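You operate a simulated robot arm through the tools that you are given. There is no shell and no other tool. Be economical: measure what you need, move in short steps, check, and stop when the job is done.

You are at the controls of a simulated robot arm. One attempt, no reset.

TASK
Cook in the far retort: set its card's minutes, try START, mend what the panel names, start again.
Fine: START twice in all; AIR wants the air valve open, VENT the vent closed, STEAM the steam opened slowly (LOW first); close the steam when the blue lamp is lit; the air stays open.

The check looks at the end state, three seconds after you hand in, the way a careful person would. Anything else that was tipped, shoved, dropped, spilled or broken makes it a failure.

THE ROBOT
A 7-joint arm with a two-finger parallel gripper on a trunk, on a base that drives. Base frame: it is fixed to the floor where the robot stands at the start and does not move with it; the origin is under the middle of the robot, x ahead of it, y to its left, z up. Readings come in mm, rad, newtons and seconds.
With the tool pointing down near the work surface it reaches from about 100 to 800 mm from the robot's upright axis, wherever it stands. Its first joint turns from -2.897 to 2.897 rad. Places, roughly: air valve of the far retort [800, -300, 900]; control panel of the far retort [900, -400, 1400]; green start button of the far panel [800, -300, 1300]; minutes dial of the far panel [800, -400, 1400]; steam valve of the far retort [800, -100, 1200]; valve frame of the far retort [800, -200, 900]; valve frame of the near retort [800, 400, 900]; vent valve of the far retort [800, -300, 800]. Payload 3.43 kg.
The tool frame sits at the grasp point between the pads (the TCP): z along the fingers, y along the line on which they close. The tips reach 34 mm beyond it. The gripper opens to 128 mm. The fingers are 24 mm wide and 12 mm thick; the gripper's body (48 by 130 mm) begins 96 mm behind the TCP.
Orientation is that of the tool frame in the base frame, as [roll, pitch, yaw] about the fixed x, y, z axes, in that order (R = Rz(yaw) Ry(pitch) Rx(roll)). With the fingers straight down and closing along the base's y, the tool's x points along the base's -x, its y along +y and its z along -z.

THE INTERFACE
- The arm moves only by the tool step_arm. Its argument "increments" is a list of rows, each a list of 3 entries, a list of its own where there are three numbers: the shift along the base's x, y, z in units of 150 mm (1.0 is 150 mm), then the turn, a rotation vector about the base's x, y, z in units of 120 degrees (1.0 is 120 degrees), then the gripper command, from -1 (shut) to 1 (fully open), values between in proportion. In form: [[[tx, ty, tz], [rx, ry, rz], jaw], ...]. A call has 1 to 12 rows; each row is the pose to reach, as a shift and turn from the pose commanded when the call began. A call with a number of a shift or a turn outside -1 to 1 is refused whole. Rows are played at 5 a second. More than 50 mm and 0.15 rad between two rows, or a gripper value outside its range, and nothing of the call is played. A pose out of reach is approached as far as the arm can. The call stops where the force on the tool passes 80 N (or 10 N more than at its start, if that is more) or the arm is blocked; 0.2 s more then pass. The fingers move at their own pace (about 153 mm/s each) and stop on an object; they squeeze with about 25 N. The grip force told is the motor's: it shows also when the fingers shut on nothing. Time passes only in rows, and 0.2 s behind the last, so rows that repeat a pose let the fingers close. It gives the time, the measured TCP pose, the force on the tool (base axes), the opening and the grip force at its end, in the units of the frame above (readings bear some noise), with the torque about the TCP (base axes, N m) and any sound that the robot's microphone picked up.
- Cameras (640 x 400 px; columns grow to the right, rows downward): "scene" is now at [197, -7.9, 1604.9]; the picture's right is [-0.08, -1.00, 0.00], its down [-0.25, 0.02, -0.97] and it looks along [0.96, -0.08, -0.25] (base axes); focal length 214 px, centre (320, 200). "wrist" rides on the gripper at [76, -11, -160] in the tool frame; the picture's right is [0.15, 0.99, 0.00], its down [-0.88, 0.13, -0.46] and it looks along [-0.45, 0.07, 0.89] (tool axes); focal length 234 px, centre (320, 200). There is no depth. A picture from a camera that has moved, and an enlarged one, comes with that camera's place and axes in the base frame and with its lens.
- grab_frame(camera): a new picture of that camera. The clock stands still meanwhile.
- steer(legs): drives the robot by 1 to 6 legs, each [ahead, turn to the left] in mm and rad, along the robot's own axes; the way and the turn of a leg run together, so that a leg with both is an arc; at most 1500 mm and 3.142 rad a leg. The arm and the cameras ride along, it lands a little off, and it stops where it bumps. It gives what a move gives.
- aim_head(pan, tilt): turns the head with the scene camera to pan (to the left, within 2.304 rad either way) and tilt (down, from -0.506 to 1.204), counted from straight ahead of the robot. It gives what a move gives.
- inspect(camera, box): a new picture of the part [left, top, right, bottom] of that camera's present view, enlarged. The clock stands still meanwhile.
- job_done(): hands the job in; it is judged then, once.

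Go step by step. Nothing tells you exact positions but the pictures and the camera data: compare them with the known pose of the tool, close in by small moves and look again before you grip or let go. The budget is 120 turns and 78 pictures, counting those below and the enlarged ones. Unless the task says otherwise, let go and move clear before handing in.

The tools are called after "Emit:" by a JSON object that holds its "method" and its "body". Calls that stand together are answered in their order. step_arm: Moves the arm, as the interface text tells. Its arguments: {"type":"object","properties":{"increments":{"type":"array","items":{"type":"array"}}},"required":["increments"]} The other tools are called the same way: steer (legs) drives the base; aim_head (pan, tilt) turns the head that bears the scene camera; grab_frame (camera) takes a picture; inspect (camera, box) takes an enlarged picture of a part of a camera's view; job_done () hands the job in.

At the start:

```text
t: 0.0
eef_pos: [569.9, 101.8, 1150.2]
tcp_rot: [-3.141, 0.0, 3.141]
contact_force: [-0.2, 0.1, -1.2]
wrist_torque: [0.04, 0.02, 0.01]
gripper_width: 128.0
gripper_force: 0.1
robot x, y, heading: [0.7, -1.4, 0.0]
head pan, tilt: [-0.086, 0.253]
```

scene: 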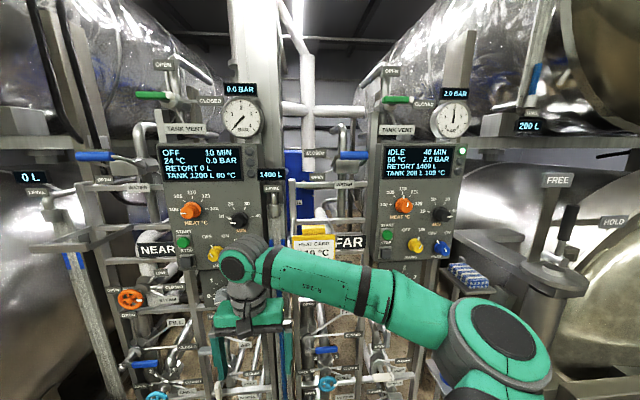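
wrist: 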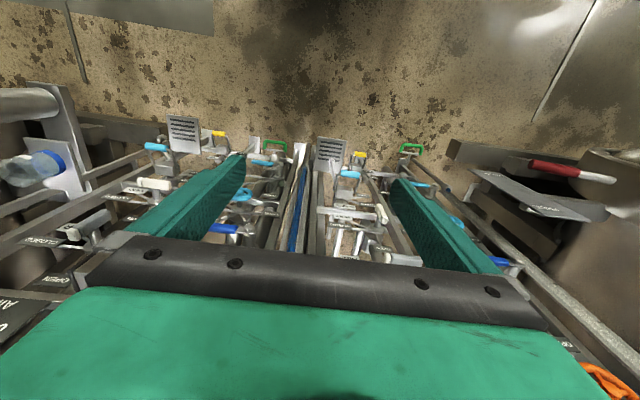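

I see two retort panels; the right-hand one carries the FAR plate. I'll enlarge the panel and the card first.

Emit:
{"method": "inspect", "body": {"camera": "scene", "box": [280, 130, 480, 270]}}

Emit:
{"method": "inspect", "body": {"camera": "scene", "box": [260, 220, 460, 400]}}

```text
2.86 times, centred on (380, 200) of scene
camera zoom: at [197.0, -7.9, 1604.9], right [-0.08, -1.0, 0.0], down [-0.25, 0.02, -0.97], along [0.96, -0.08, -0.25], focal length 613 px, centre (149, 200)
```

zoom: 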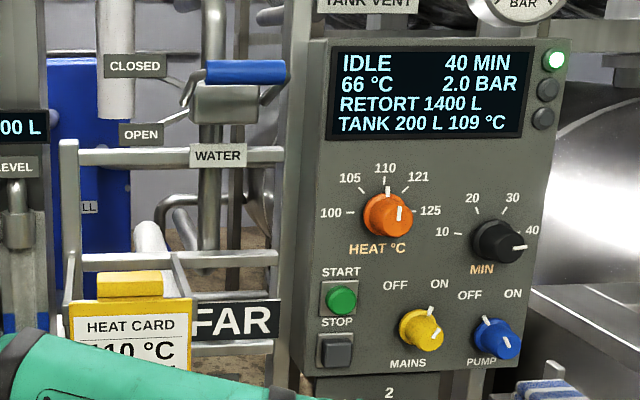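

```text
2.22 times, centred on (360, 310) of scene
camera zoom: at [197.0, -7.9, 1604.9], right [-0.08, -1.0, 0.0], down [-0.25, 0.02, -0.97], along [0.96, -0.08, -0.25], focal length 477 px, centre (231, -44)
```

zoom: 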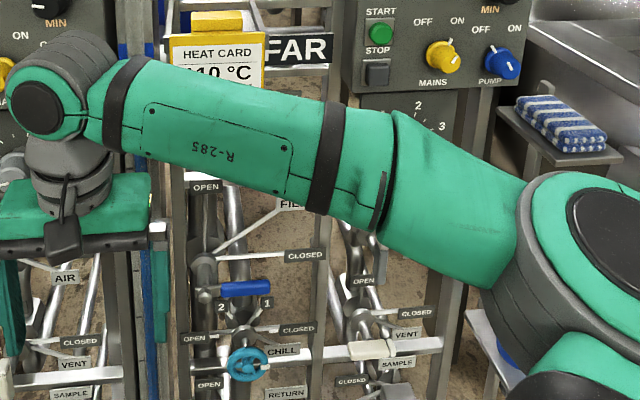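

The arm hides the card and valves. I'll draw the tool back and to the left and turn it to point forward.

Emit:
{"method": "step_arm", "body": {"increments": [[[-0.1, 0.08, 0.1], [0, -0.068, 0], 0.0], [[-0.2, 0.16, 0.2], [0, -0.136, 0], 0.0], [[-0.3, 0.24, 0.3], [0, -0.205, 0], 0.0], [[-0.4, 0.32, 0.4], [0, -0.273, 0], 0.0], [[-0.5, 0.4, 0.5], [0, -0.341, 0], 0.0], [[-0.6, 0.48, 0.6], [0, -0.409, 0], 0.0], [[-0.7, 0.56, 0.7], [0, -0.477, 0], 0.0], [[-0.8, 0.64, 0.8], [0, -0.545, 0], 0.0], [[-0.9, 0.72, 0.85], [0, -0.614, 0], 0.0], [[-0.95, 0.8, 0.9], [0, -0.682, 0], 0.0], [[-1, 0.9, 0.9], [0, -0.75, 0], 0.0]]}}

Emit:
{"method": "grab_frame", "body": {"camera": "scene"}}

```text
t: 2.4
eef_pos: [525.5, 246.1, 1299.2]
tcp_rot: [2.821, 1.503, 2.834]
contact_force: [-0.2, 0.4, -0.5]
wrist_torque: [0.01, -0.03, 0.01]
gripper_width: 63.9
gripper_force: 0.0
out of reach, approached as far as the arm can: row 7, 8, 9, 10, 11
robot x, y, heading: [0.9, 1.8, 0.003]
head pan, tilt: [-0.086, 0.253]
```

```text
73 pictures are left
camera scene: at [196.9, -7.9, 1604.9], right [-0.08, -1.0, 0.0], down [-0.25, 0.02, -0.97], along [0.96, -0.08, -0.25], focal length 214 px, centre (320, 200)
```

scene: 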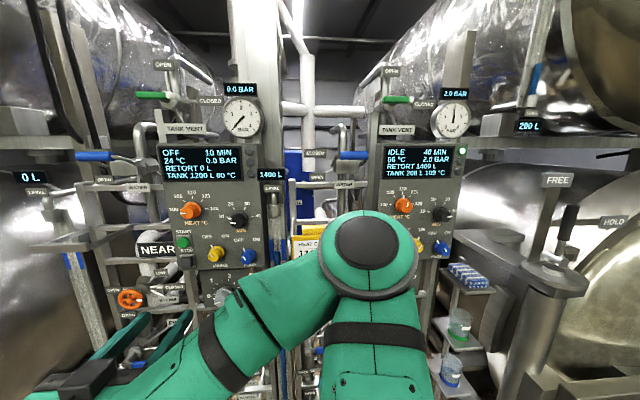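

The panel needs the tool pointing forward, and I stand too close for that. I'll back up a bit and look again.

Emit:
{"method": "steer", "body": {"legs": [[-250, 0]]}}

Emit:
{"method": "step_arm", "body": {"increments": [[[0, 0.1, -0.1], [0, 0, 0], 0.0], [[0, 0.3, -0.3], [0, 0, 0], 0.0], [[0, 0.5, -0.6], [0, 0, 0], 0.0], [[0, 0.7, -0.8], [0, 0, 0], 0.0], [[0, 0.8, -1], [0, 0, 0], 0.0], [[0, 0.8, -1], [0, 0, 0], 0.0]]}}

Emit:
{"method": "grab_frame", "body": {"camera": "scene"}}

```text
t: 3.4
eef_pos: [473.6, 247.9, 1290.3]
tcp_rot: [2.901, 1.485, 2.917]
contact_force: [0.2, -0.4, 0.5]
wrist_torque: [0.01, 0.04, 0.0]
gripper_width: 64.2
gripper_force: 0.1
robot x, y, heading: [-49.6, 1.5, -0.004]
head pan, tilt: [-0.086, 0.253]
stopped in leg 1: the robot was blocked; the commanded pose is now the measured one
```

```text
refused: row 3 steps farther than a row can; nothing moved
```

```text
72 pictures are left
camera scene: at [145.7, -7.8, 1605.0], right [-0.08, -1.0, 0.0], down [-0.25, 0.02, -0.97], along [0.96, -0.08, -0.25], focal length 214 px, centre (320, 200)
```

scene: 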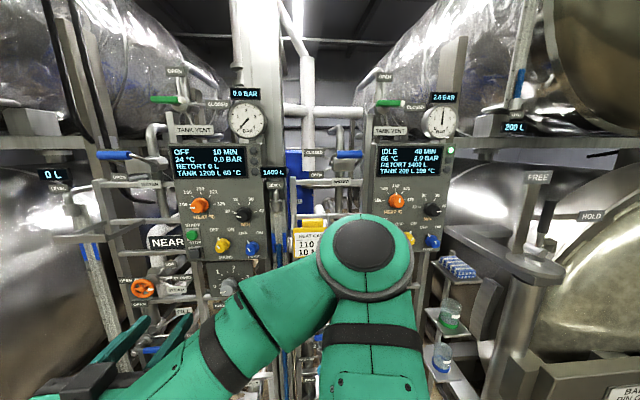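

Backing stopped after 50 mm. I'll look behind me to see what I touched, and read the card.

Emit:
{"method": "inspect", "body": {"camera": "scene", "box": [280, 200, 340, 270]}}

Emit:
{"method": "aim_head", "body": {"pan": 2.3, "tilt": 0.7}}

Emit:
{"method": "grab_frame", "body": {"camera": "scene"}}

Emit:
{"method": "aim_head", "body": {"pan": -2.3, "tilt": 0.7}}

Emit:
{"method": "grab_frame", "body": {"camera": "scene"}}

Emit:
{"method": "aim_head", "body": {"pan": -0.3, "tilt": 0.45}}

```text
5.71 times, centred on (310, 235) of scene
camera zoom: at [145.7, -7.8, 1605.0], right [-0.08, -1.0, 0.0], down [-0.25, 0.02, -0.97], along [0.96, -0.08, -0.25], focal length 1226 px, centre (377, 0)
```

zoom: 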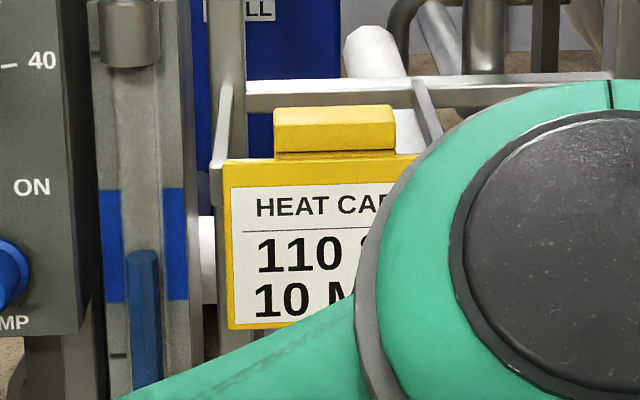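

```text
t: 5.6
eef_pos: [474.6, 248.3, 1290.5]
tcp_rot: [2.907, 1.486, 2.923]
contact_force: [0.0, -0.2, 0.0]
wrist_torque: [0.0, -0.01, 0.01]
gripper_width: 63.9
gripper_force: 0.1
robot x, y, heading: [-47.9, 3.2, 0.001]
head pan, tilt: [2.3, 0.7]
```

```text
70 pictures are left
camera scene: at [-3.8, 63.4, 1564.5], right [0.75, 0.67, 0.0], down [0.43, -0.48, -0.76], along [-0.51, 0.57, -0.64], focal length 214 px, centre (320, 200)
```

scene: 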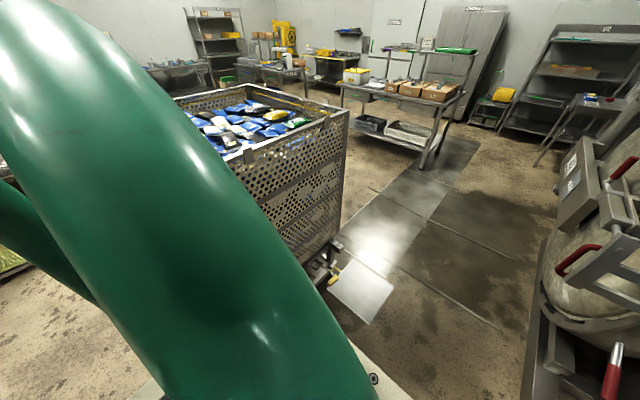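

```text
t: 9.3
eef_pos: [474.1, 247.4, 1291.2]
tcp_rot: [2.906, 1.486, 2.921]
contact_force: [-0.2, 0.2, 0.4]
wrist_torque: [0.01, -0.01, -0.04]
gripper_width: 63.7
gripper_force: 0.0
robot x, y, heading: [-50.3, -0.2, 0.003]
head pan, tilt: [-2.3, 0.7]
```

```text
69 pictures are left
camera scene: at [-3.8, -63.3, 1564.5], right [-0.75, 0.67, 0.0], down [0.43, 0.48, -0.76], along [-0.51, -0.57, -0.64], focal length 214 px, centre (320, 200)
```

scene: 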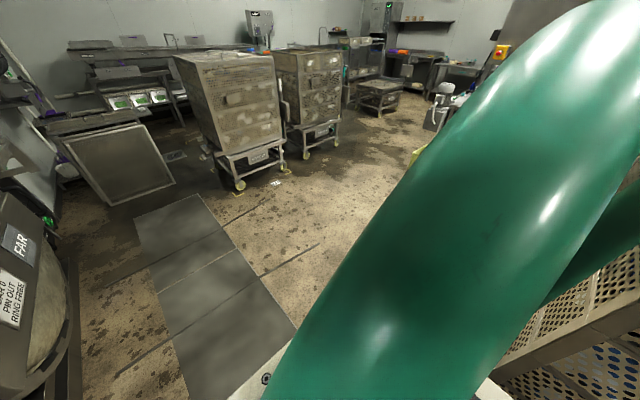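

```text
t: 11.2
eef_pos: [474.3, 247.2, 1291.5]
tcp_rot: [2.907, 1.486, 2.923]
contact_force: [0.6, -0.3, 0.6]
wrist_torque: [-0.01, -0.02, 0.01]
gripper_width: 63.8
gripper_force: 0.0
robot x, y, heading: [-49.3, -0.3, -0.0]
head pan, tilt: [-0.3, 0.45]
```

A basket trolley stands behind me and the robot stopped at it, so I'll stay here and back up no farther. The card says 110 °C, 10 min; next I look at the panel and valves with the head turned right.

Emit:
{"method": "grab_frame", "body": {"camera": "scene"}}

Emit:
{"method": "grab_frame", "body": {"camera": "wrist"}}

```text
68 pictures are left
camera scene: at [140.6, -27.2, 1586.7], right [-0.3, -0.96, 0.0], down [-0.42, 0.13, -0.9], along [0.86, -0.27, -0.44], focal length 214 px, centre (320, 200)
```

scene: 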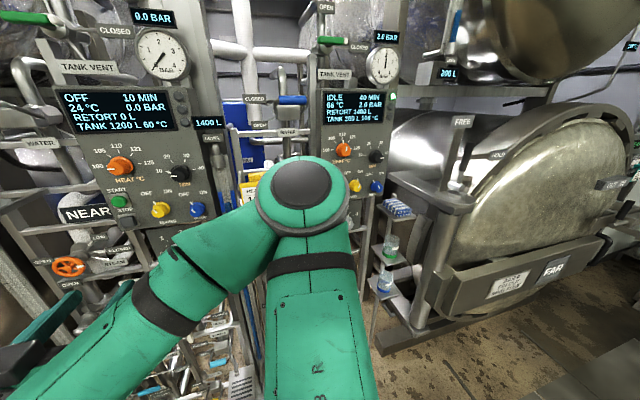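

```text
67 pictures are left
camera wrist: at [308.7, 234.9, 1228.5], right [-0.03, 0.99, -0.13], down [-0.38, 0.11, 0.92], along [0.92, 0.07, 0.38], focal length 234 px, centre (320, 200)
```

wrist: 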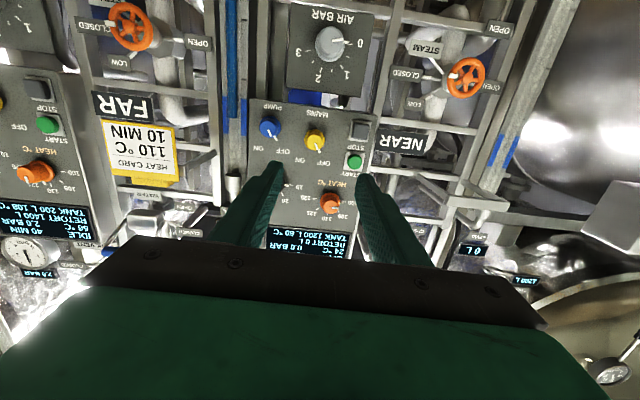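

The card reads 110 °C, 10 MIN and hangs on the far frame. I'll carry the tool to the right in front of the far panel, squaring it up on the way.

Emit:
{"method": "step_arm", "body": {"increments": [[[0, -0.3, 0], [-0.0094, -0.0393, -0.008], 0.0], [[0, -0.6, 0], [-0.0094, -0.0393, -0.008], 0.0], [[0, -0.9, 0], [-0.0094, -0.0393, -0.008], 0.0], [[0.1, -1, 0], [-0.0094, -0.0393, -0.008], 0.0]]}}

Emit:
{"method": "step_arm", "body": {"increments": [[[0.1, -0.3, 0], [0, 0, 0], -0.6], [[0.1, -0.6, 0], [0, 0, 0], -0.6], [[0.1, -0.9, 0], [0, 0, 0], -0.6], [[0.1, -1, 0], [0, 0, 0], -0.6]]}}

Emit:
{"method": "step_arm", "body": {"increments": [[[0, -0.3, 0], [0, 0, 0], -0.6], [[0, -0.6, 0], [0, 0, 0], -0.6], [[0, -0.9, 0], [0, 0, 0], -0.6], [[0, -1, 0], [0, 0, 0], -0.6], [[0, -1, 0], [0, 0, 0], -0.6]]}}

Emit:
{"method": "grab_frame", "body": {"camera": "wrist"}}

Emit:
{"method": "grab_frame", "body": {"camera": "scene"}}

```text
t: 12.2
eef_pos: [543.4, 128.2, 1294.4]
tcp_rot: [2.592, 1.54, 2.594]
contact_force: [0.4, 1.1, -0.2]
wrist_torque: [0.0, -0.01, -0.03]
gripper_width: 64.1
gripper_force: 0.0
out of reach, approached as far as the arm can: row 1, 2, 3, 4
robot x, y, heading: [-50.8, -1.0, -0.001]
head pan, tilt: [-0.3, 0.45]
```

```text
t: 13.2
eef_pos: [565.3, 30.9, 1304.9]
tcp_rot: [2.235, 1.529, 2.229]
contact_force: [0.4, -0.6, 0.0]
wrist_torque: [0.0, -0.02, 0.0]
gripper_width: 25.6
gripper_force: 0.2
out of reach, approached as far as the arm can: row 2, 3, 4
robot x, y, heading: [-50.6, -1.4, 0.0]
head pan, tilt: [-0.3, 0.45]
```

```text
t: 14.4
eef_pos: [564.3, -116.7, 1317.0]
tcp_rot: [-0.204, 1.569, -0.206]
contact_force: [-0.2, 0.1, 0.2]
wrist_torque: [0.02, -0.02, 0.01]
gripper_width: 25.7
gripper_force: 0.0
out of reach, approached as far as the arm can: row 1
robot x, y, heading: [-54.2, 1.3, 0.005]
head pan, tilt: [-0.3, 0.45]
```

```text
66 pictures are left
camera wrist: at [406.0, -128.3, 1239.2], right [0.0, 0.99, -0.15], down [-0.46, 0.13, 0.88], along [0.89, 0.07, 0.45], focal length 234 px, centre (320, 200)
```

wrist: 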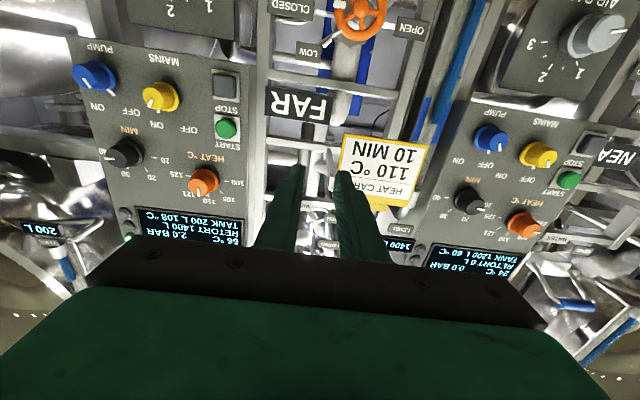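

```text
65 pictures are left
camera scene: at [140.8, -27.3, 1586.7], right [-0.3, -0.96, 0.0], down [-0.42, 0.13, -0.9], along [0.86, -0.27, -0.44], focal length 214 px, centre (320, 200)
```

scene: 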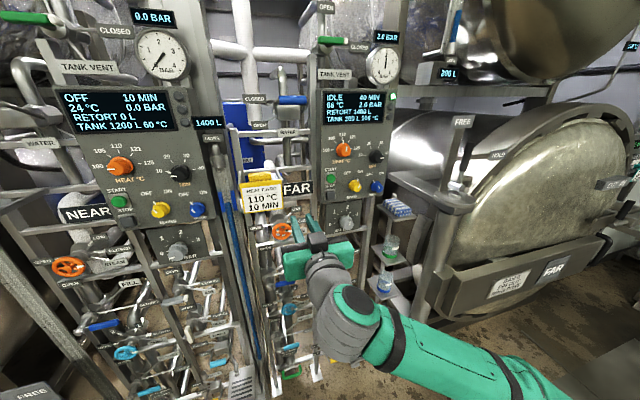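

Good view now. I'll enlarge the far panel and the valve frame below it.

Emit:
{"method": "inspect", "body": {"camera": "scene", "box": [300, 80, 400, 240]}}

Emit:
{"method": "inspect", "body": {"camera": "scene", "box": [230, 180, 350, 390]}}

Emit:
{"method": "inspect", "body": {"camera": "wrist", "box": [70, 50, 260, 250]}}

```text
2.50 times, centred on (350, 160) of scene
camera zoom: at [140.8, -27.3, 1586.7], right [-0.3, -0.96, 0.0], down [-0.42, 0.13, -0.9], along [0.86, -0.27, -0.44], focal length 536 px, centre (245, 300)
```

zoom: 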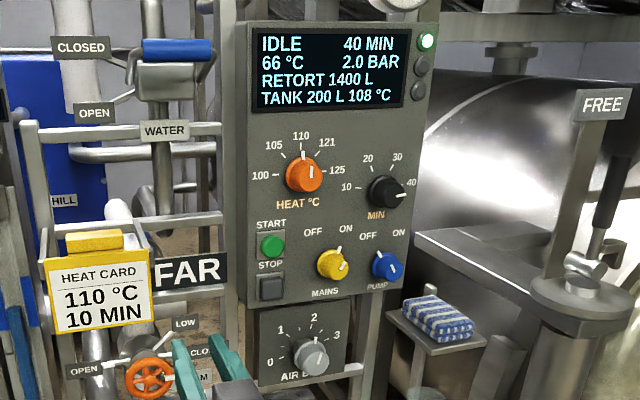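

```text
1.90 times, centred on (290, 285) of scene
camera zoom: at [140.8, -27.3, 1586.7], right [-0.3, -0.96, 0.0], down [-0.42, 0.13, -0.9], along [0.86, -0.27, -0.44], focal length 408 px, centre (377, 38)
```

zoom: 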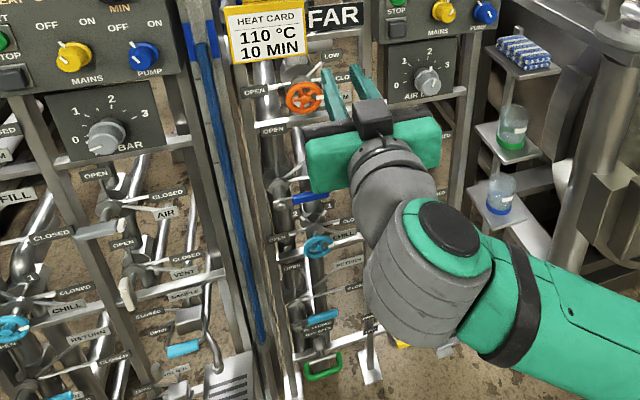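

```text
2.00 times, centred on (165, 150) of wrist
camera zoom: at [406.0, -128.3, 1239.2], right [0.0, 0.99, -0.15], down [-0.46, 0.13, 0.88], along [0.89, 0.07, 0.45], focal length 468 px, centre (630, 300)
```

zoom: 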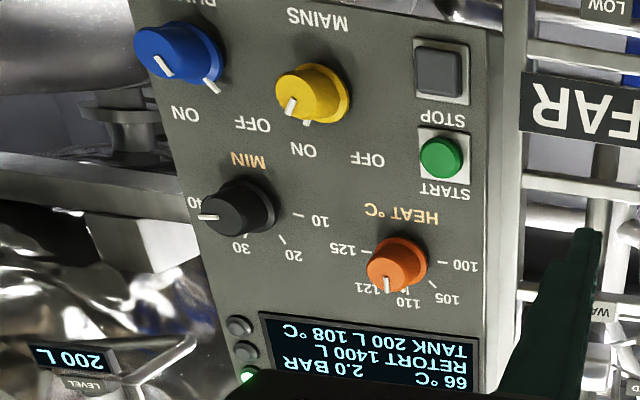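

The far panel shows 40 MIN and the card says 10; the MIN knob sits at about (785, -433, 1393) and START at about (794, -270, 1330). I'll move in front of the MIN knob.

Emit:
{"method": "step_arm", "body": {"increments": [[[0.1, -0.3, 0.1], [0, 0, 0], 0.1], [[0.2, -0.6, 0.15], [0, 0, 0], 0.1], [[0.3, -0.9, 0.2], [0, 0, 0], 0.1], [[0.4, -1, 0.25], [0, 0, 0], 0.1]]}}

Emit:
{"method": "step_arm", "body": {"increments": [[[0.1, -0.3, 0.1], [0, 0, 0], 0.1], [[0.2, -0.6, 0.15], [0, 0, 0], 0.1], [[0.3, -0.9, 0.2], [0, 0, 0], 0.1], [[0.35, -1, 0.25], [0, 0, 0], 0.1], [[0.35, -1, 0.25], [0, 0, 0], 0.1]]}}

Emit:
{"method": "grab_frame", "body": {"camera": "wrist"}}

Emit:
{"method": "grab_frame", "body": {"camera": "scene"}}

```text
t: 15.4
eef_pos: [623.9, -266.0, 1352.5]
tcp_rot: [-0.477, 1.567, -0.479]
contact_force: [-1.0, -0.5, 0.6]
wrist_torque: [-0.04, -0.01, -0.02]
gripper_width: 70.5
gripper_force: 0.1
robot x, y, heading: [-50.9, -0.2, 0.005]
head pan, tilt: [-0.3, 0.45]
```

```text
t: 16.6
eef_pos: [676.5, -416.0, 1390.5]
tcp_rot: [-0.528, 1.566, -0.53]
contact_force: [-0.7, -0.6, 0.4]
wrist_torque: [0.02, -0.01, 0.01]
gripper_width: 70.6
gripper_force: 0.0
robot x, y, heading: [-49.5, -1.1, 0.001]
head pan, tilt: [-0.3, 0.45]
```

```text
61 pictures are left
camera wrist: at [518.5, -427.7, 1313.7], right [0.0, 0.99, -0.15], down [-0.46, 0.13, 0.88], along [0.89, 0.07, 0.45], focal length 234 px, centre (320, 200)
```

wrist: 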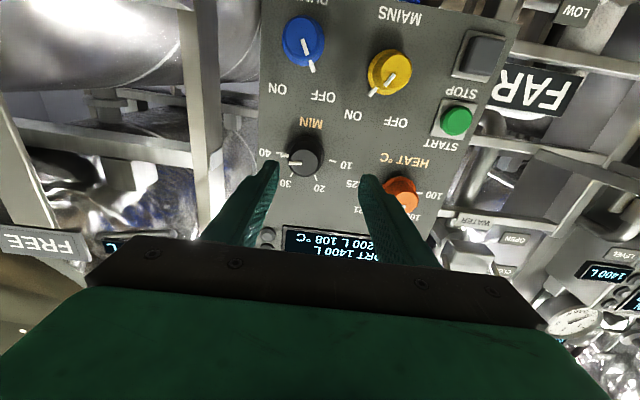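

```text
60 pictures are left
camera scene: at [140.7, -27.3, 1586.7], right [-0.3, -0.96, 0.0], down [-0.42, 0.13, -0.9], along [0.86, -0.27, -0.44], focal length 214 px, centre (320, 200)
```

scene: 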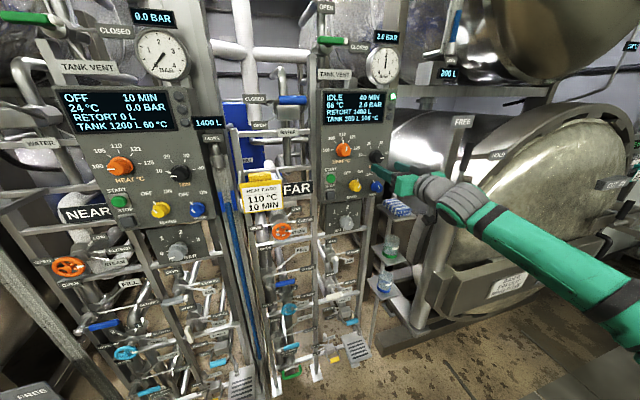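

The knob face is around (775, -433, 1397), about 30 mm wide. I advance until the tips straddle it and close.

Emit:
{"method": "step_arm", "body": {"increments": [[[0.0, -0.113, 0.04], [0, 0, 0], -0.1], [[0.2, -0.113, 0.04], [0, 0, 0], -0.1], [[0.4, -0.113, 0.04], [0, 0, 0], -0.1], [[0.5, -0.113, 0.04], [0, 0, 0], -0.1], [[0.5, -0.113, 0.04], [0, 0, 0], -0.1]]}}

Emit:
{"method": "inspect", "body": {"camera": "wrist", "box": [200, 60, 440, 260]}}

Emit:
{"method": "inspect", "body": {"camera": "scene", "box": [310, 80, 410, 200]}}

```text
t: 17.8
eef_pos: [752.9, -432.5, 1397.1]
tcp_rot: [-0.488, 1.566, -0.488]
contact_force: [0.0, -0.4, -1.1]
wrist_torque: [-0.01, -0.01, 0.01]
gripper_width: 57.7
gripper_force: 0.0
robot x, y, heading: [-53.9, 0.1, 0.004]
head pan, tilt: [-0.3, 0.45]
```

```text
2.00 times, centred on (320, 160) of wrist
camera zoom: at [593.9, -443.8, 1320.1], right [0.0, 0.99, -0.15], down [-0.46, 0.13, 0.88], along [0.89, 0.07, 0.45], focal length 468 px, centre (320, 280)
```

zoom: 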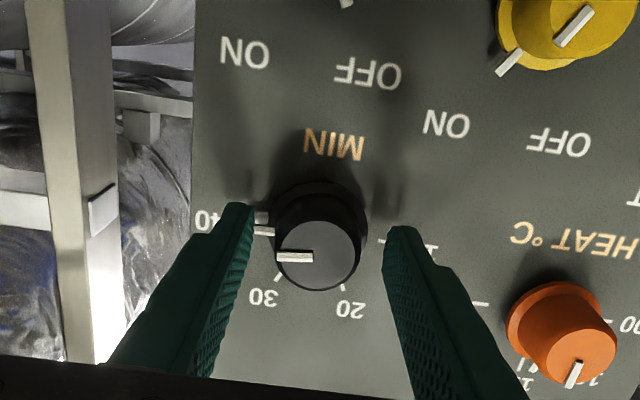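

```text
3.33 times, centred on (360, 140) of scene
camera zoom: at [140.6, -27.2, 1586.7], right [-0.3, -0.96, 0.0], down [-0.42, 0.13, -0.9], along [0.86, -0.27, -0.44], focal length 715 px, centre (187, 400)
```

zoom: 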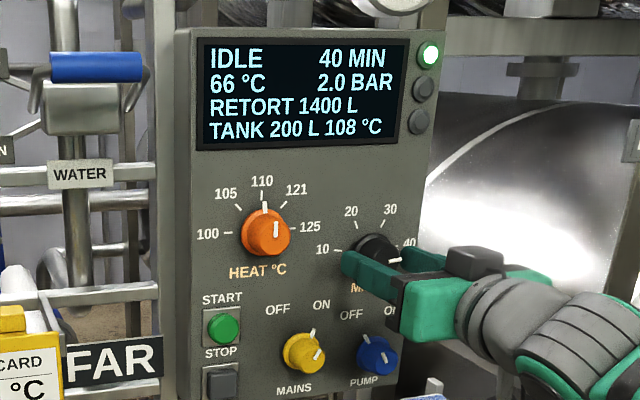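

The tips straddle the knob. I close on it and turn counter-clockwise.

Emit:
{"method": "step_arm", "body": {"increments": [[[0.01, 0, 0.015], [0, 0, 0], -0.6], [[0.01, 0, 0.015], [0, 0, 0], -1], [[0.01, 0, 0.015], [0, 0, 0], -1], [[0.01, 0, 0.015], [-0.07, 0, 0], -1], [[0.01, 0, 0.015], [-0.14, 0, 0], -1], [[0.01, 0, 0.015], [-0.21, 0, 0], -1], [[0.01, 0, 0.015], [-0.28, 0, 0], -1], [[0.01, 0, 0.015], [-0.35, 0, 0], -1], [[0.01, 0, 0.015], [-0.42, 0, 0], -1], [[0.01, 0, 0.015], [-0.49, 0, 0], -1], [[0.01, 0, 0.015], [-0.5, 0, 0], -1]]}}

Emit:
{"method": "inspect", "body": {"camera": "scene", "box": [310, 80, 410, 200]}}

```text
t: 20.2
eef_pos: [753.2, -433.6, 1397.7]
tcp_rot: [-1.569, 0.52, -1.57]
contact_force: [-41.6, 5.1, -29.7]
wrist_torque: [0.01, 0.65, 0.62]
gripper_width: 37.0
gripper_force: 44.9
robot x, y, heading: [-50.2, -0.6, -0.002]
head pan, tilt: [-0.3, 0.45]
```

```text
3.33 times, centred on (360, 140) of scene
camera zoom: at [139.5, -27.6, 1586.8], right [-0.3, -0.96, 0.0], down [-0.41, 0.13, -0.9], along [0.86, -0.27, -0.43], focal length 715 px, centre (187, 400)
```

zoom: 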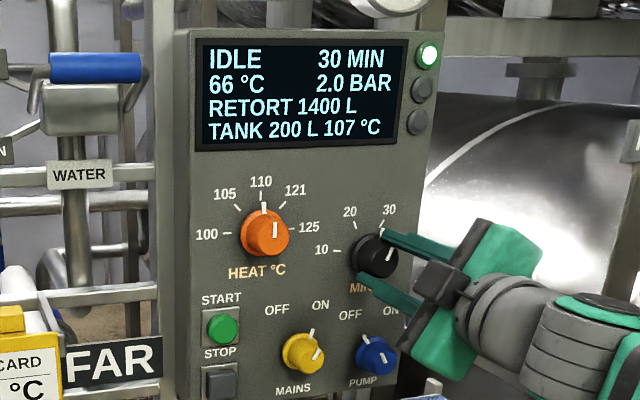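

60° gave 30 MIN, so the direction is right. I continue.

Emit:
{"method": "step_arm", "body": {"increments": [[[-0.01, 0, 0], [-0.07, 0, 0], -1], [[-0.01, 0, 0], [-0.14, 0, 0], -1], [[-0.01, 0, 0], [-0.21, 0, 0], -1], [[-0.01, 0, 0], [-0.28, 0, 0], -1], [[-0.01, 0, 0], [-0.35, 0, 0], -1], [[-0.01, 0, 0], [-0.42, 0, 0], -1], [[-0.01, 0, 0], [-0.49, 0, 0], -1], [[-0.01, 0, 0], [-0.56, 0, 0], -1], [[-0.01, 0, 0], [-0.63, 0, 0], -1]]}}

Emit:
{"method": "inspect", "body": {"camera": "scene", "box": [310, 80, 410, 200]}}

```text
t: 21.2
eef_pos: [754.1, -433.9, 1399.0]
tcp_rot: [-1.61, -0.004, -1.57]
contact_force: [6.2, -3.0, -3.3]
wrist_torque: [0.04, -0.87, -0.71]
gripper_width: 37.5
gripper_force: 44.4
out of reach, approached as far as the arm can: row 4
robot x, y, heading: [-49.6, -0.1, 0.0]
head pan, tilt: [-0.3, 0.45]
stopped in row 4: the force on the tool passed its limit at 100 N (the readings are from after the stop); the commanded pose is now the measured one
```

```text
3.33 times, centred on (360, 140) of scene
camera zoom: at [141.0, -27.5, 1586.6], right [-0.3, -0.96, 0.0], down [-0.42, 0.13, -0.9], along [0.86, -0.27, -0.44], focal length 715 px, centre (187, 400)
```

zoom: 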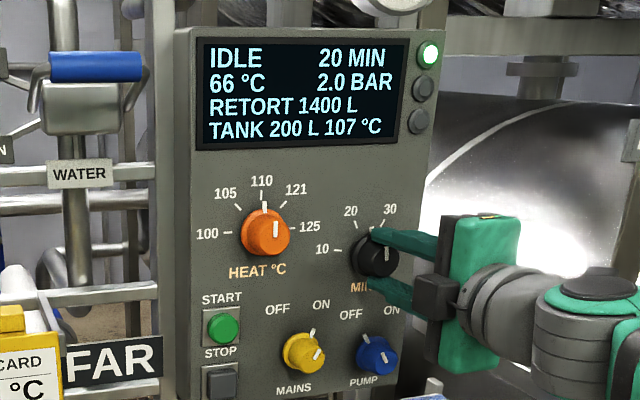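

20 MIN now, and the wrist joint is at its limit. I let go, back off, unwind, and regrip.

Emit:
{"method": "step_arm", "body": {"increments": [[[0, 0, 0], [0, 0, 0], -0.1], [[0, 0, 0], [0, 0, 0], -0.1], [[-0.25, 0, 0], [0, 0, 0], -0.1], [[-0.25, 0, 0], [0.07, 0, 0], -0.1], [[-0.25, 0, 0], [0.14, 0, 0], -0.1], [[-0.25, 0, 0], [0.21, 0, 0], -0.1], [[-0.25, 0, 0], [0.28, 0, 0], -0.1], [[-0.25, 0, 0], [0.35, 0, 0], -0.1], [[-0.25, 0, 0], [0.42, 0, 0], -0.1], [[-0.25, 0, 0], [0.49, 0, 0], -0.1], [[-0.25, 0, 0], [0.56, 0, 0], -0.1], [[-0.25, 0, 0], [0.63, 0, 0], -0.1]]}}

Emit:
{"method": "step_arm", "body": {"increments": [[[0, 0, 0], [0.07, 0, 0], -0.1], [[0, 0, 0], [0.1, 0, 0], -0.1], [[0, 0, 0], [0.1, 0, 0], -0.1]]}}

Emit:
{"method": "inspect", "body": {"camera": "wrist", "box": [200, 60, 440, 260]}}

```text
t: 23.8
eef_pos: [716.0, -433.1, 1401.1]
tcp_rot: [-1.594, 1.317, -1.554]
contact_force: [0.2, 0.1, 0.1]
wrist_torque: [-0.02, 0.05, 0.02]
gripper_width: 57.6
gripper_force: 0.2
robot x, y, heading: [-50.7, 0.6, 0.0]
head pan, tilt: [-0.3, 0.45]
```

```text
t: 24.6
eef_pos: [717.1, -433.2, 1399.8]
tcp_rot: [-1.52, 1.526, -1.482]
contact_force: [-0.4, 0.7, -0.3]
wrist_torque: [-0.02, -0.02, -0.01]
gripper_width: 57.5
gripper_force: 0.1
robot x, y, heading: [-51.9, 3.2, 0.0]
head pan, tilt: [-0.3, 0.45]
```

```text
2.00 times, centred on (320, 160) of wrist
camera zoom: at [558.1, -454.3, 1323.6], right [-0.04, 0.98, -0.19], down [-0.46, 0.15, 0.87], along [0.89, 0.12, 0.45], focal length 468 px, centre (320, 280)
```

zoom: 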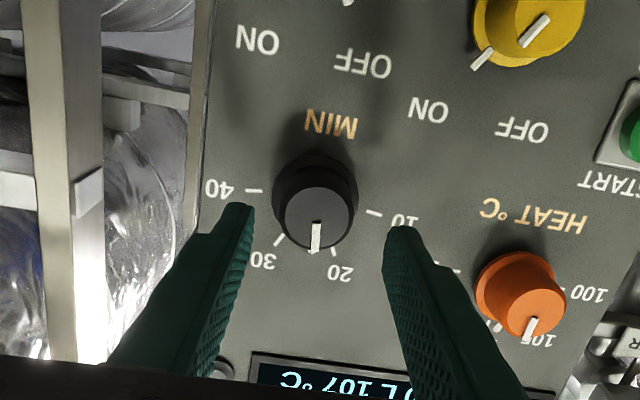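

The pointer is straight up, and 10 is about 85° further left. I square up, go in, grip and turn again.

Emit:
{"method": "step_arm", "body": {"increments": [[[0, 0, -0.01], [0.05, 0, -0.02], -0.1], [[0.12, 0, -0.015], [0.1, 0, -0.02], -0.1], [[0.24, 0, -0.015], [0.1, 0, -0.02], -0.1], [[0.24, 0, -0.015], [0.1, 0, -0.02], -1], [[0.24, 0, -0.015], [0.1, 0, -0.02], -1], [[0.24, 0, -0.015], [0.1, 0, -0.02], -1]]}}

Emit:
{"method": "step_arm", "body": {"increments": [[[0, 0, 0], [-0.07, 0, 0], -1], [[0, 0, 0], [-0.14, 0, 0], -1], [[0, 0, 0], [-0.21, 0, 0], -1], [[0, 0, 0], [-0.28, 0, 0], -1], [[0, 0, 0], [-0.35, 0, 0], -1], [[0, 0, 0], [-0.42, 0, 0], -1], [[0, 0, 0], [-0.49, 0, 0], -1], [[0, 0, 0], [-0.56, 0, 0], -1], [[0, 0, 0], [-0.63, 0, 0], -1], [[0, 0, 0], [-0.68, 0, 0], -1]]}}

Emit:
{"method": "inspect", "body": {"camera": "scene", "box": [310, 80, 410, 200]}}

```text
t: 26.0
eef_pos: [752.2, -434.3, 1396.7]
tcp_rot: [1.533, 1.409, 1.532]
contact_force: [1.4, 1.3, -1.3]
wrist_torque: [-0.02, -0.02, 0.58]
gripper_width: 37.3
gripper_force: 45.1
robot x, y, heading: [-52.0, -1.0, 0.0]
head pan, tilt: [-0.3, 0.45]
```

```text
t: 28.2
eef_pos: [753.1, -433.3, 1398.6]
tcp_rot: [-1.565, 0.308, -1.565]
contact_force: [2.4, -3.0, 3.1]
wrist_torque: [0.41, 0.07, 0.02]
gripper_width: 37.2
gripper_force: 45.4
robot x, y, heading: [-55.2, -1.9, -0.007]
head pan, tilt: [-0.3, 0.45]
```

```text
3.33 times, centred on (360, 140) of scene
camera zoom: at [140.6, -27.4, 1586.7], right [-0.3, -0.96, 0.0], down [-0.42, 0.13, -0.9], along [0.86, -0.27, -0.44], focal length 715 px, centre (187, 400)
```

zoom: 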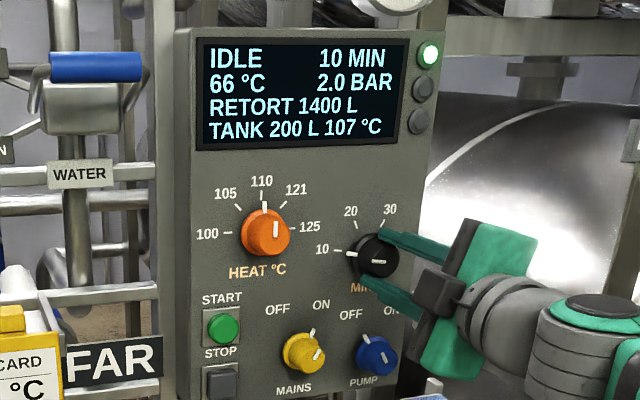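

The display reads 10 MIN. I release, back off and unwind.

Emit:
{"method": "step_arm", "body": {"increments": [[[0, 0, 0], [0, 0, 0], -0.1], [[0, 0, 0], [0, 0, 0], -0.1], [[-0.3, 0, 0], [0, 0, 0], -0.1], [[-0.5, 0, 0], [0.07, 0, 0], -0.1], [[-0.5, 0, 0], [0.14, 0, 0], -0.1], [[-0.5, 0.1, 0], [0.21, 0, 0], -0.5], [[-0.5, 0.2, 0], [0.28, 0, 0], -1], [[-0.5, 0.3, -0.1], [0.35, 0, 0], -1], [[-0.5, 0.4, -0.2], [0.42, 0, 0], -1], [[-0.5, 0.6, -0.3], [0.49, 0, 0], -1], [[-0.5, 0.8, -0.4], [0.56, 0, 0], -1], [[-0.5, 1, -0.45], [0.6, 0, 0], -1]]}}

Emit:
{"method": "grab_frame", "body": {"camera": "wrist"}}

Emit:
{"method": "grab_frame", "body": {"camera": "scene"}}

```text
t: 30.8
eef_pos: [677.4, -284.1, 1330.9]
tcp_rot: [-0.421, 1.563, -0.426]
contact_force: [0.0, -0.2, 1.1]
wrist_torque: [0.03, 0.01, 0.04]
gripper_width: 0.0
gripper_force: 25.0
robot x, y, heading: [-50.8, -1.1, -0.003]
head pan, tilt: [-0.3, 0.45]
```

```text
53 pictures are left
camera wrist: at [518.8, -293.9, 1253.2], right [0.0, 0.99, -0.15], down [-0.46, 0.13, 0.88], along [0.89, 0.06, 0.46], focal length 234 px, centre (320, 200)
```

wrist: 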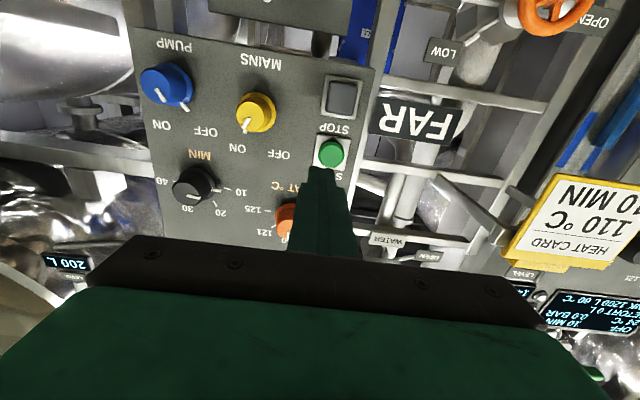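

```text
52 pictures are left
camera scene: at [140.5, -27.4, 1586.7], right [-0.3, -0.96, 0.0], down [-0.42, 0.13, -0.9], along [0.86, -0.27, -0.44], focal length 214 px, centre (320, 200)
```

scene: 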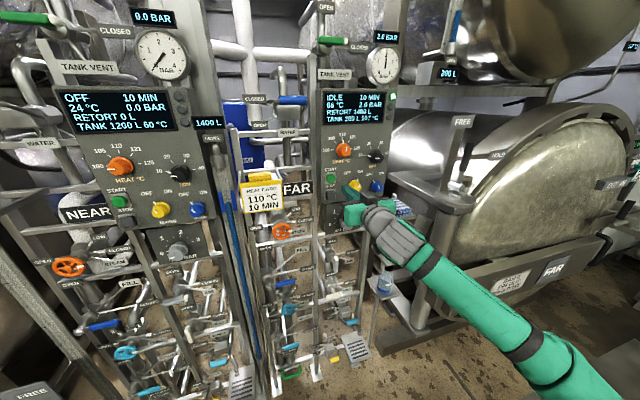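

START is at (794, -271, 1330), just ahead of the closed tips. I approach it and press gently.

Emit:
{"method": "step_arm", "body": {"increments": [[[0.2, 0.083, -0.007], [0, 0, 0], -1], [[0.4, 0.083, -0.007], [0, 0, 0], -1], [[0.5, 0.083, -0.007], [0, 0, 0], -1], [[0.53, 0.083, -0.007], [0, 0, 0], -1], [[0.56, 0.083, -0.007], [0, 0, 0], -1], [[0.58, 0.083, -0.007], [0, 0, 0], -1]]}}

Emit:
{"method": "inspect", "body": {"camera": "scene", "box": [310, 80, 410, 240]}}

```text
t: 32.2
eef_pos: [764.7, -270.4, 1328.3]
tcp_rot: [-0.67, 1.562, -0.671]
contact_force: [-7.9, -0.4, -4.1]
wrist_torque: [-0.03, 0.19, 0.0]
gripper_width: 0.0
gripper_force: 25.6
robot x, y, heading: [-49.7, 0.7, -0.001]
head pan, tilt: [-0.3, 0.45]
heard: click
```

```text
2.50 times, centred on (360, 160) of scene
camera zoom: at [140.3, -27.3, 1586.7], right [-0.3, -0.96, 0.0], down [-0.42, 0.13, -0.9], along [0.86, -0.27, -0.43], focal length 536 px, centre (220, 300)
```

zoom: 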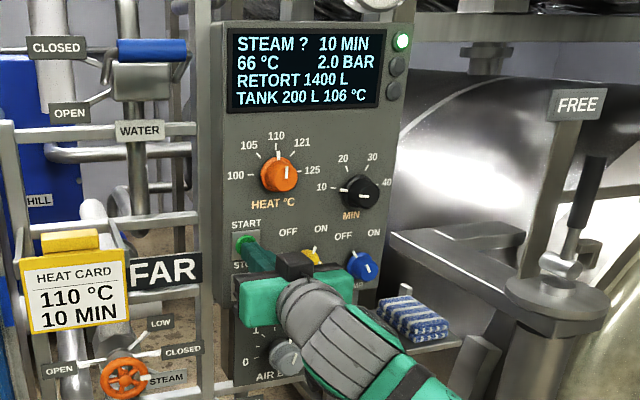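

The panel says STEAM ?, so the steam valve is what to mend. I back off and move towards the steam wheel for a look.

Emit:
{"method": "step_arm", "body": {"increments": [[[-0.3, 0, 0], [0, 0, 0], -1], [[-0.6, 0, 0], [0, 0, 0], -1], [[-0.8, 0.3, -0.1], [0, 0, 0], -0.5], [[-0.9, 0.6, -0.2], [0, 0, 0], 0], [[-0.95, 0.8, -0.4], [0, 0, 0], 0], [[-1, 0.95, -0.6], [0, 0, 0], 0], [[-1, 1, -0.75], [0, 0, 0], 0]]}}

Emit:
{"method": "grab_frame", "body": {"camera": "wrist"}}

Emit:
{"method": "inspect", "body": {"camera": "scene", "box": [220, 180, 380, 390]}}

```text
refused: row 3 steps farther than a row can; nothing moved
```

```text
50 pictures are left
camera wrist: at [605.7, -281.7, 1251.7], right [0.0, 0.99, -0.15], down [-0.46, 0.14, 0.88], along [0.89, 0.07, 0.46], focal length 234 px, centre (320, 200)
```

wrist: 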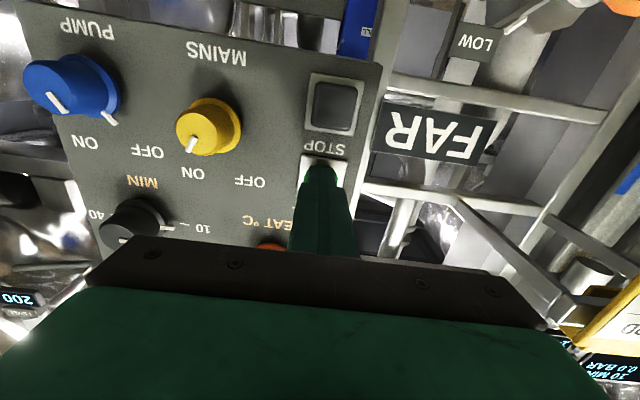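

```text
1.90 times, centred on (300, 285) of scene
camera zoom: at [140.3, -27.3, 1586.7], right [-0.3, -0.96, 0.0], down [-0.42, 0.13, -0.9], along [0.86, -0.27, -0.43], focal length 408 px, centre (358, 38)
```

zoom: 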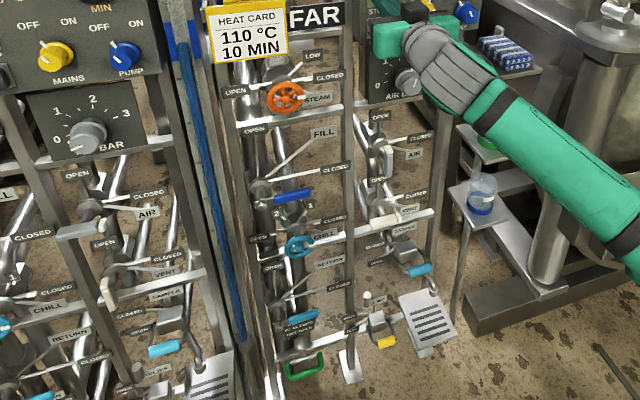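

Good overview of the valve frame. Back off correctly this time, then enlarge the AIR, VENT and STEAM valves.

Emit:
{"method": "step_arm", "body": {"increments": [[[-0.3, 0, 0], [0, 0, 0], -1], [[-0.6, 0, 0], [0, 0, 0], -1], [[-0.75, 0.2, -0.1], [0, 0, 0], -0.5], [[-0.85, 0.4, -0.2], [0, 0, 0], 0], [[-0.95, 0.6, -0.3], [0, 0, 0], 0], [[-1, 0.8, -0.5], [0, 0, 0], 0], [[-1, 0.95, -0.7], [0, 0, 0], 0]]}}

Emit:
{"method": "grab_frame", "body": {"camera": "wrist"}}

Emit:
{"method": "inspect", "body": {"camera": "scene", "box": [370, 220, 470, 330]}}

Emit:
{"method": "inspect", "body": {"camera": "scene", "box": [270, 180, 350, 320]}}

```text
t: 33.8
eef_pos: [614.6, -127.7, 1223.1]
tcp_rot: [-0.849, 1.56, -0.852]
contact_force: [-0.5, 1.1, -2.4]
wrist_torque: [-0.02, -0.11, -0.02]
gripper_width: 64.2
gripper_force: 0.1
robot x, y, heading: [-50.2, 1.0, -0.003]
head pan, tilt: [-0.3, 0.45]
```

```text
48 pictures are left
camera wrist: at [456.6, -138.8, 1146.9], right [0.0, 0.99, -0.15], down [-0.46, 0.14, 0.88], along [0.89, 0.07, 0.46], focal length 234 px, centre (320, 200)
```

wrist: 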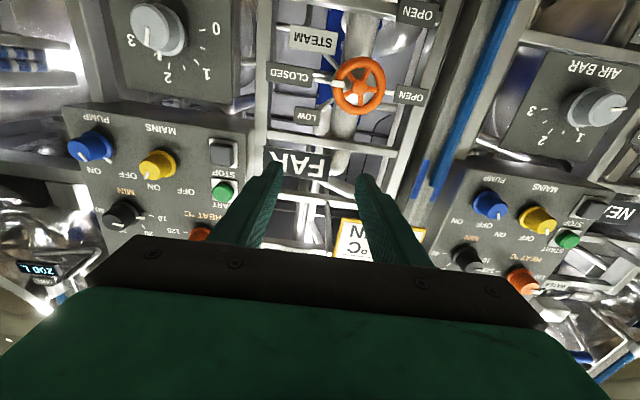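

```text
3.64 times, centred on (420, 275) of scene
camera zoom: at [140.7, -26.9, 1586.7], right [-0.3, -0.96, 0.0], down [-0.42, 0.13, -0.9], along [0.86, -0.27, -0.44], focal length 780 px, centre (-44, -73)
```

zoom: 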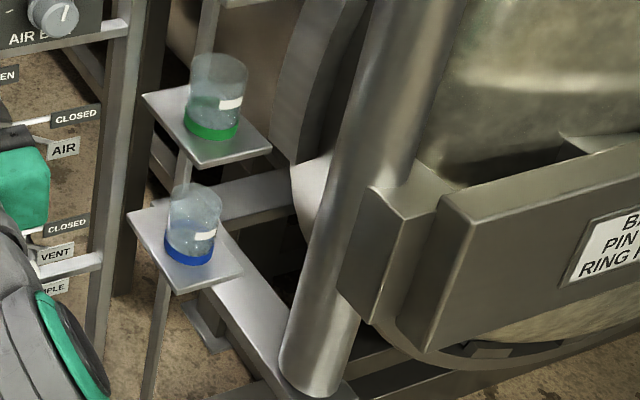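

```text
2.86 times, centred on (310, 250) of scene
camera zoom: at [140.7, -26.9, 1586.7], right [-0.3, -0.96, 0.0], down [-0.42, 0.13, -0.9], along [0.86, -0.27, -0.44], focal length 613 px, centre (349, 57)
```

zoom: 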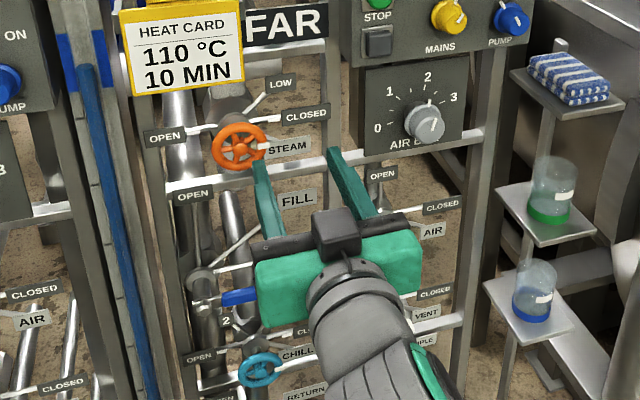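

I enlarge the steam wheel in the wrist view.

Emit:
{"method": "inspect", "body": {"camera": "wrist", "box": [260, 0, 460, 140]}}

```text
2.86 times, centred on (360, 70) of wrist
camera zoom: at [456.6, -138.8, 1146.9], right [0.0, 0.99, -0.15], down [-0.46, 0.14, 0.88], along [0.89, 0.07, 0.46], focal length 669 px, centre (206, 571)
```

zoom: 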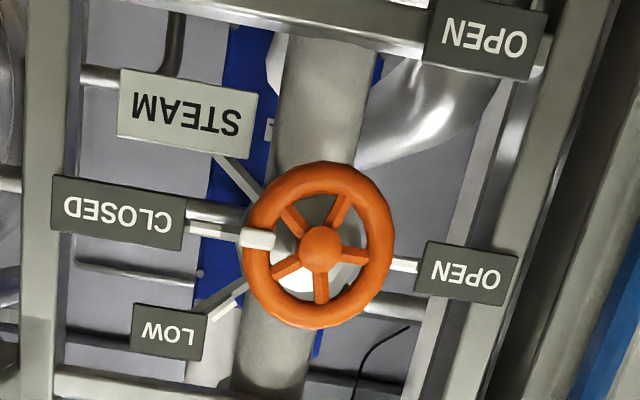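

The wheel is about 64 mm across, centred near (787, -88, 1150), with its white pointer at CLOSED; LOW is up-right and OPEN on the left, so it opens counter-clockwise. I turn the gripper a quarter so the fingers close vertically and line up in front.

Emit:
{"method": "step_arm", "body": {"increments": [[[0, 0.05, -0.05], [0.068, 0, 0], 0.4], [[0.05, 0.1, -0.1], [0.136, 0, 0], 0.4], [[0.1, 0.15, -0.15], [0.205, 0, 0], 0.4], [[0.15, 0.2, -0.2], [0.273, 0, 0], 0.4], [[0.2, 0.25, -0.25], [0.341, 0, 0], 0.4], [[0.25, 0.265, -0.3], [0.409, 0, 0], 0.4], [[0.3, 0.265, -0.35], [0.477, 0, 0], 0.4], [[0.35, 0.265, -0.4], [0.545, 0, 0], 0.4], [[0.4, 0.265, -0.45], [0.614, 0, 0], 0.4], [[0.45, 0.265, -0.487], [0.682, 0, 0], 0.4], [[0.5, 0.265, -0.487], [0.75, 0, 0], 0.4]]}}

Emit:
{"method": "grab_frame", "body": {"camera": "wrist"}}

Emit:
{"method": "inspect", "body": {"camera": "scene", "box": [220, 180, 380, 300]}}

```text
t: 36.2
eef_pos: [689.1, -86.4, 1150.9]
tcp_rot: [1.573, 0.0, 1.568]
contact_force: [1.3, -1.0, 0.3]
wrist_torque: [0.01, -0.04, 0.07]
gripper_width: 89.7
gripper_force: 0.1
robot x, y, heading: [-52.1, 0.8, -0.0]
head pan, tilt: [-0.3, 0.45]
```

```text
44 pictures are left
camera wrist: at [530.2, -10.4, 1139.3], right [0.0, 0.15, 0.99], down [-0.46, -0.88, 0.13], along [0.89, -0.45, 0.07], focal length 234 px, centre (320, 200)
```

wrist: 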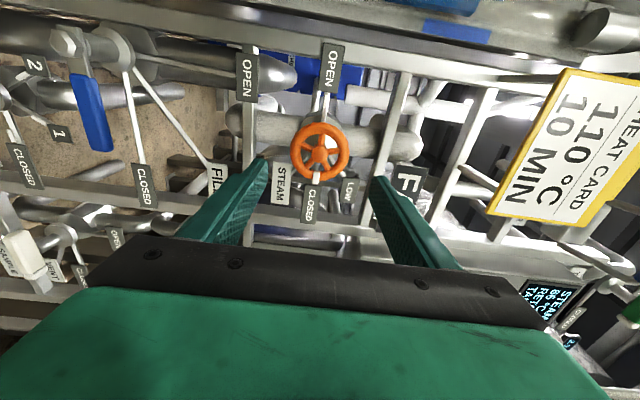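

```text
3.33 times, centred on (300, 240) of scene
camera zoom: at [140.0, -27.1, 1586.7], right [-0.29, -0.96, 0.0], down [-0.42, 0.13, -0.9], along [0.86, -0.27, -0.44], focal length 715 px, centre (387, 67)
```

zoom: 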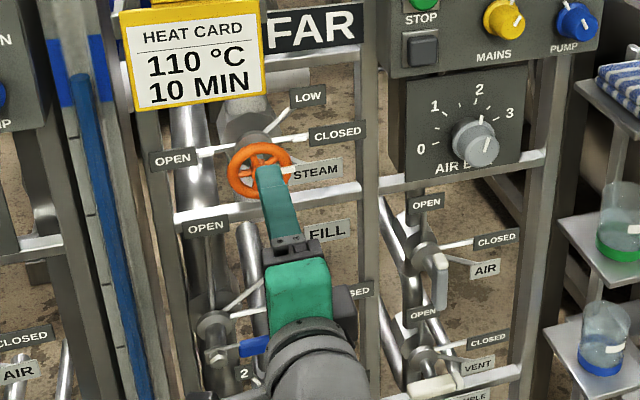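

AIR's handle stands along its pipe (open) and VENT's lies across (closed), matching the panel naming only STEAM. I advance to just in front of the wheel.

Emit:
{"method": "step_arm", "body": {"increments": [[[0.2, 0.0, 0], [0, 0, 0], 0.4], [[0.38, 0.0, 0], [0, 0, 0], 0.4], [[0.38, 0.0, 0], [0, 0, 0], 0.4]]}}

Emit:
{"method": "inspect", "body": {"camera": "wrist", "box": [200, 60, 440, 260]}}

Emit:
{"method": "inspect", "body": {"camera": "scene", "box": [250, 200, 330, 260]}}

```text
t: 37.0
eef_pos: [746.9, -84.7, 1145.6]
tcp_rot: [1.571, 0.006, 1.566]
contact_force: [0.1, -0.4, 0.2]
wrist_torque: [-0.02, 0.02, 0.05]
gripper_width: 89.5
gripper_force: 0.1
out of reach, approached as far as the arm can: row 2, 3
robot x, y, heading: [-50.9, -2.7, 0.0]
head pan, tilt: [-0.3, 0.45]
```

```text
2.00 times, centred on (320, 160) of wrist
camera zoom: at [587.4, -9.1, 1133.9], right [0.0, 0.15, 0.99], down [-0.46, -0.88, 0.14], along [0.89, -0.45, 0.07], focal length 468 px, centre (320, 280)
```

zoom: 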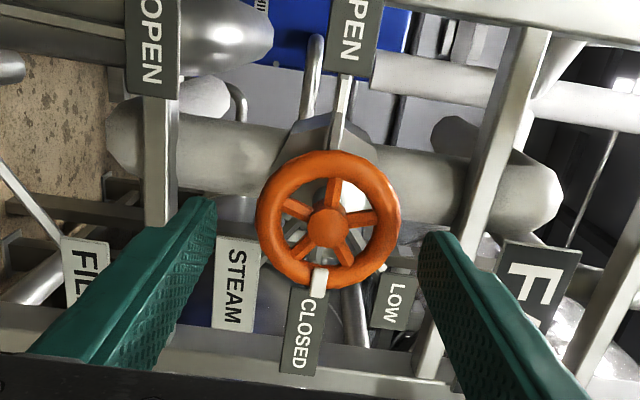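

```text
6.67 times, centred on (290, 230) of scene
camera zoom: at [140.5, -27.3, 1586.7], right [-0.3, -0.96, 0.0], down [-0.42, 0.13, -0.9], along [0.86, -0.27, -0.44], focal length 1430 px, centre (520, 0)
```

zoom: 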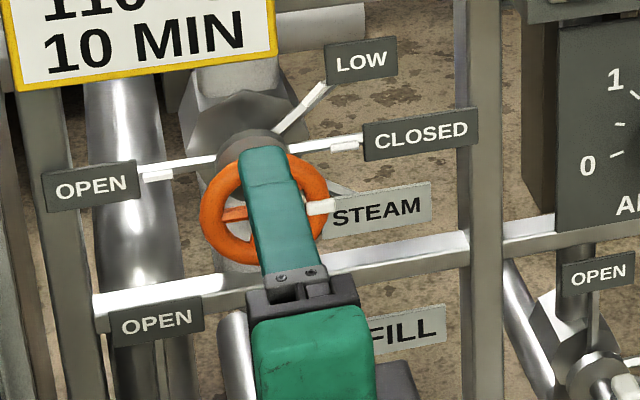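

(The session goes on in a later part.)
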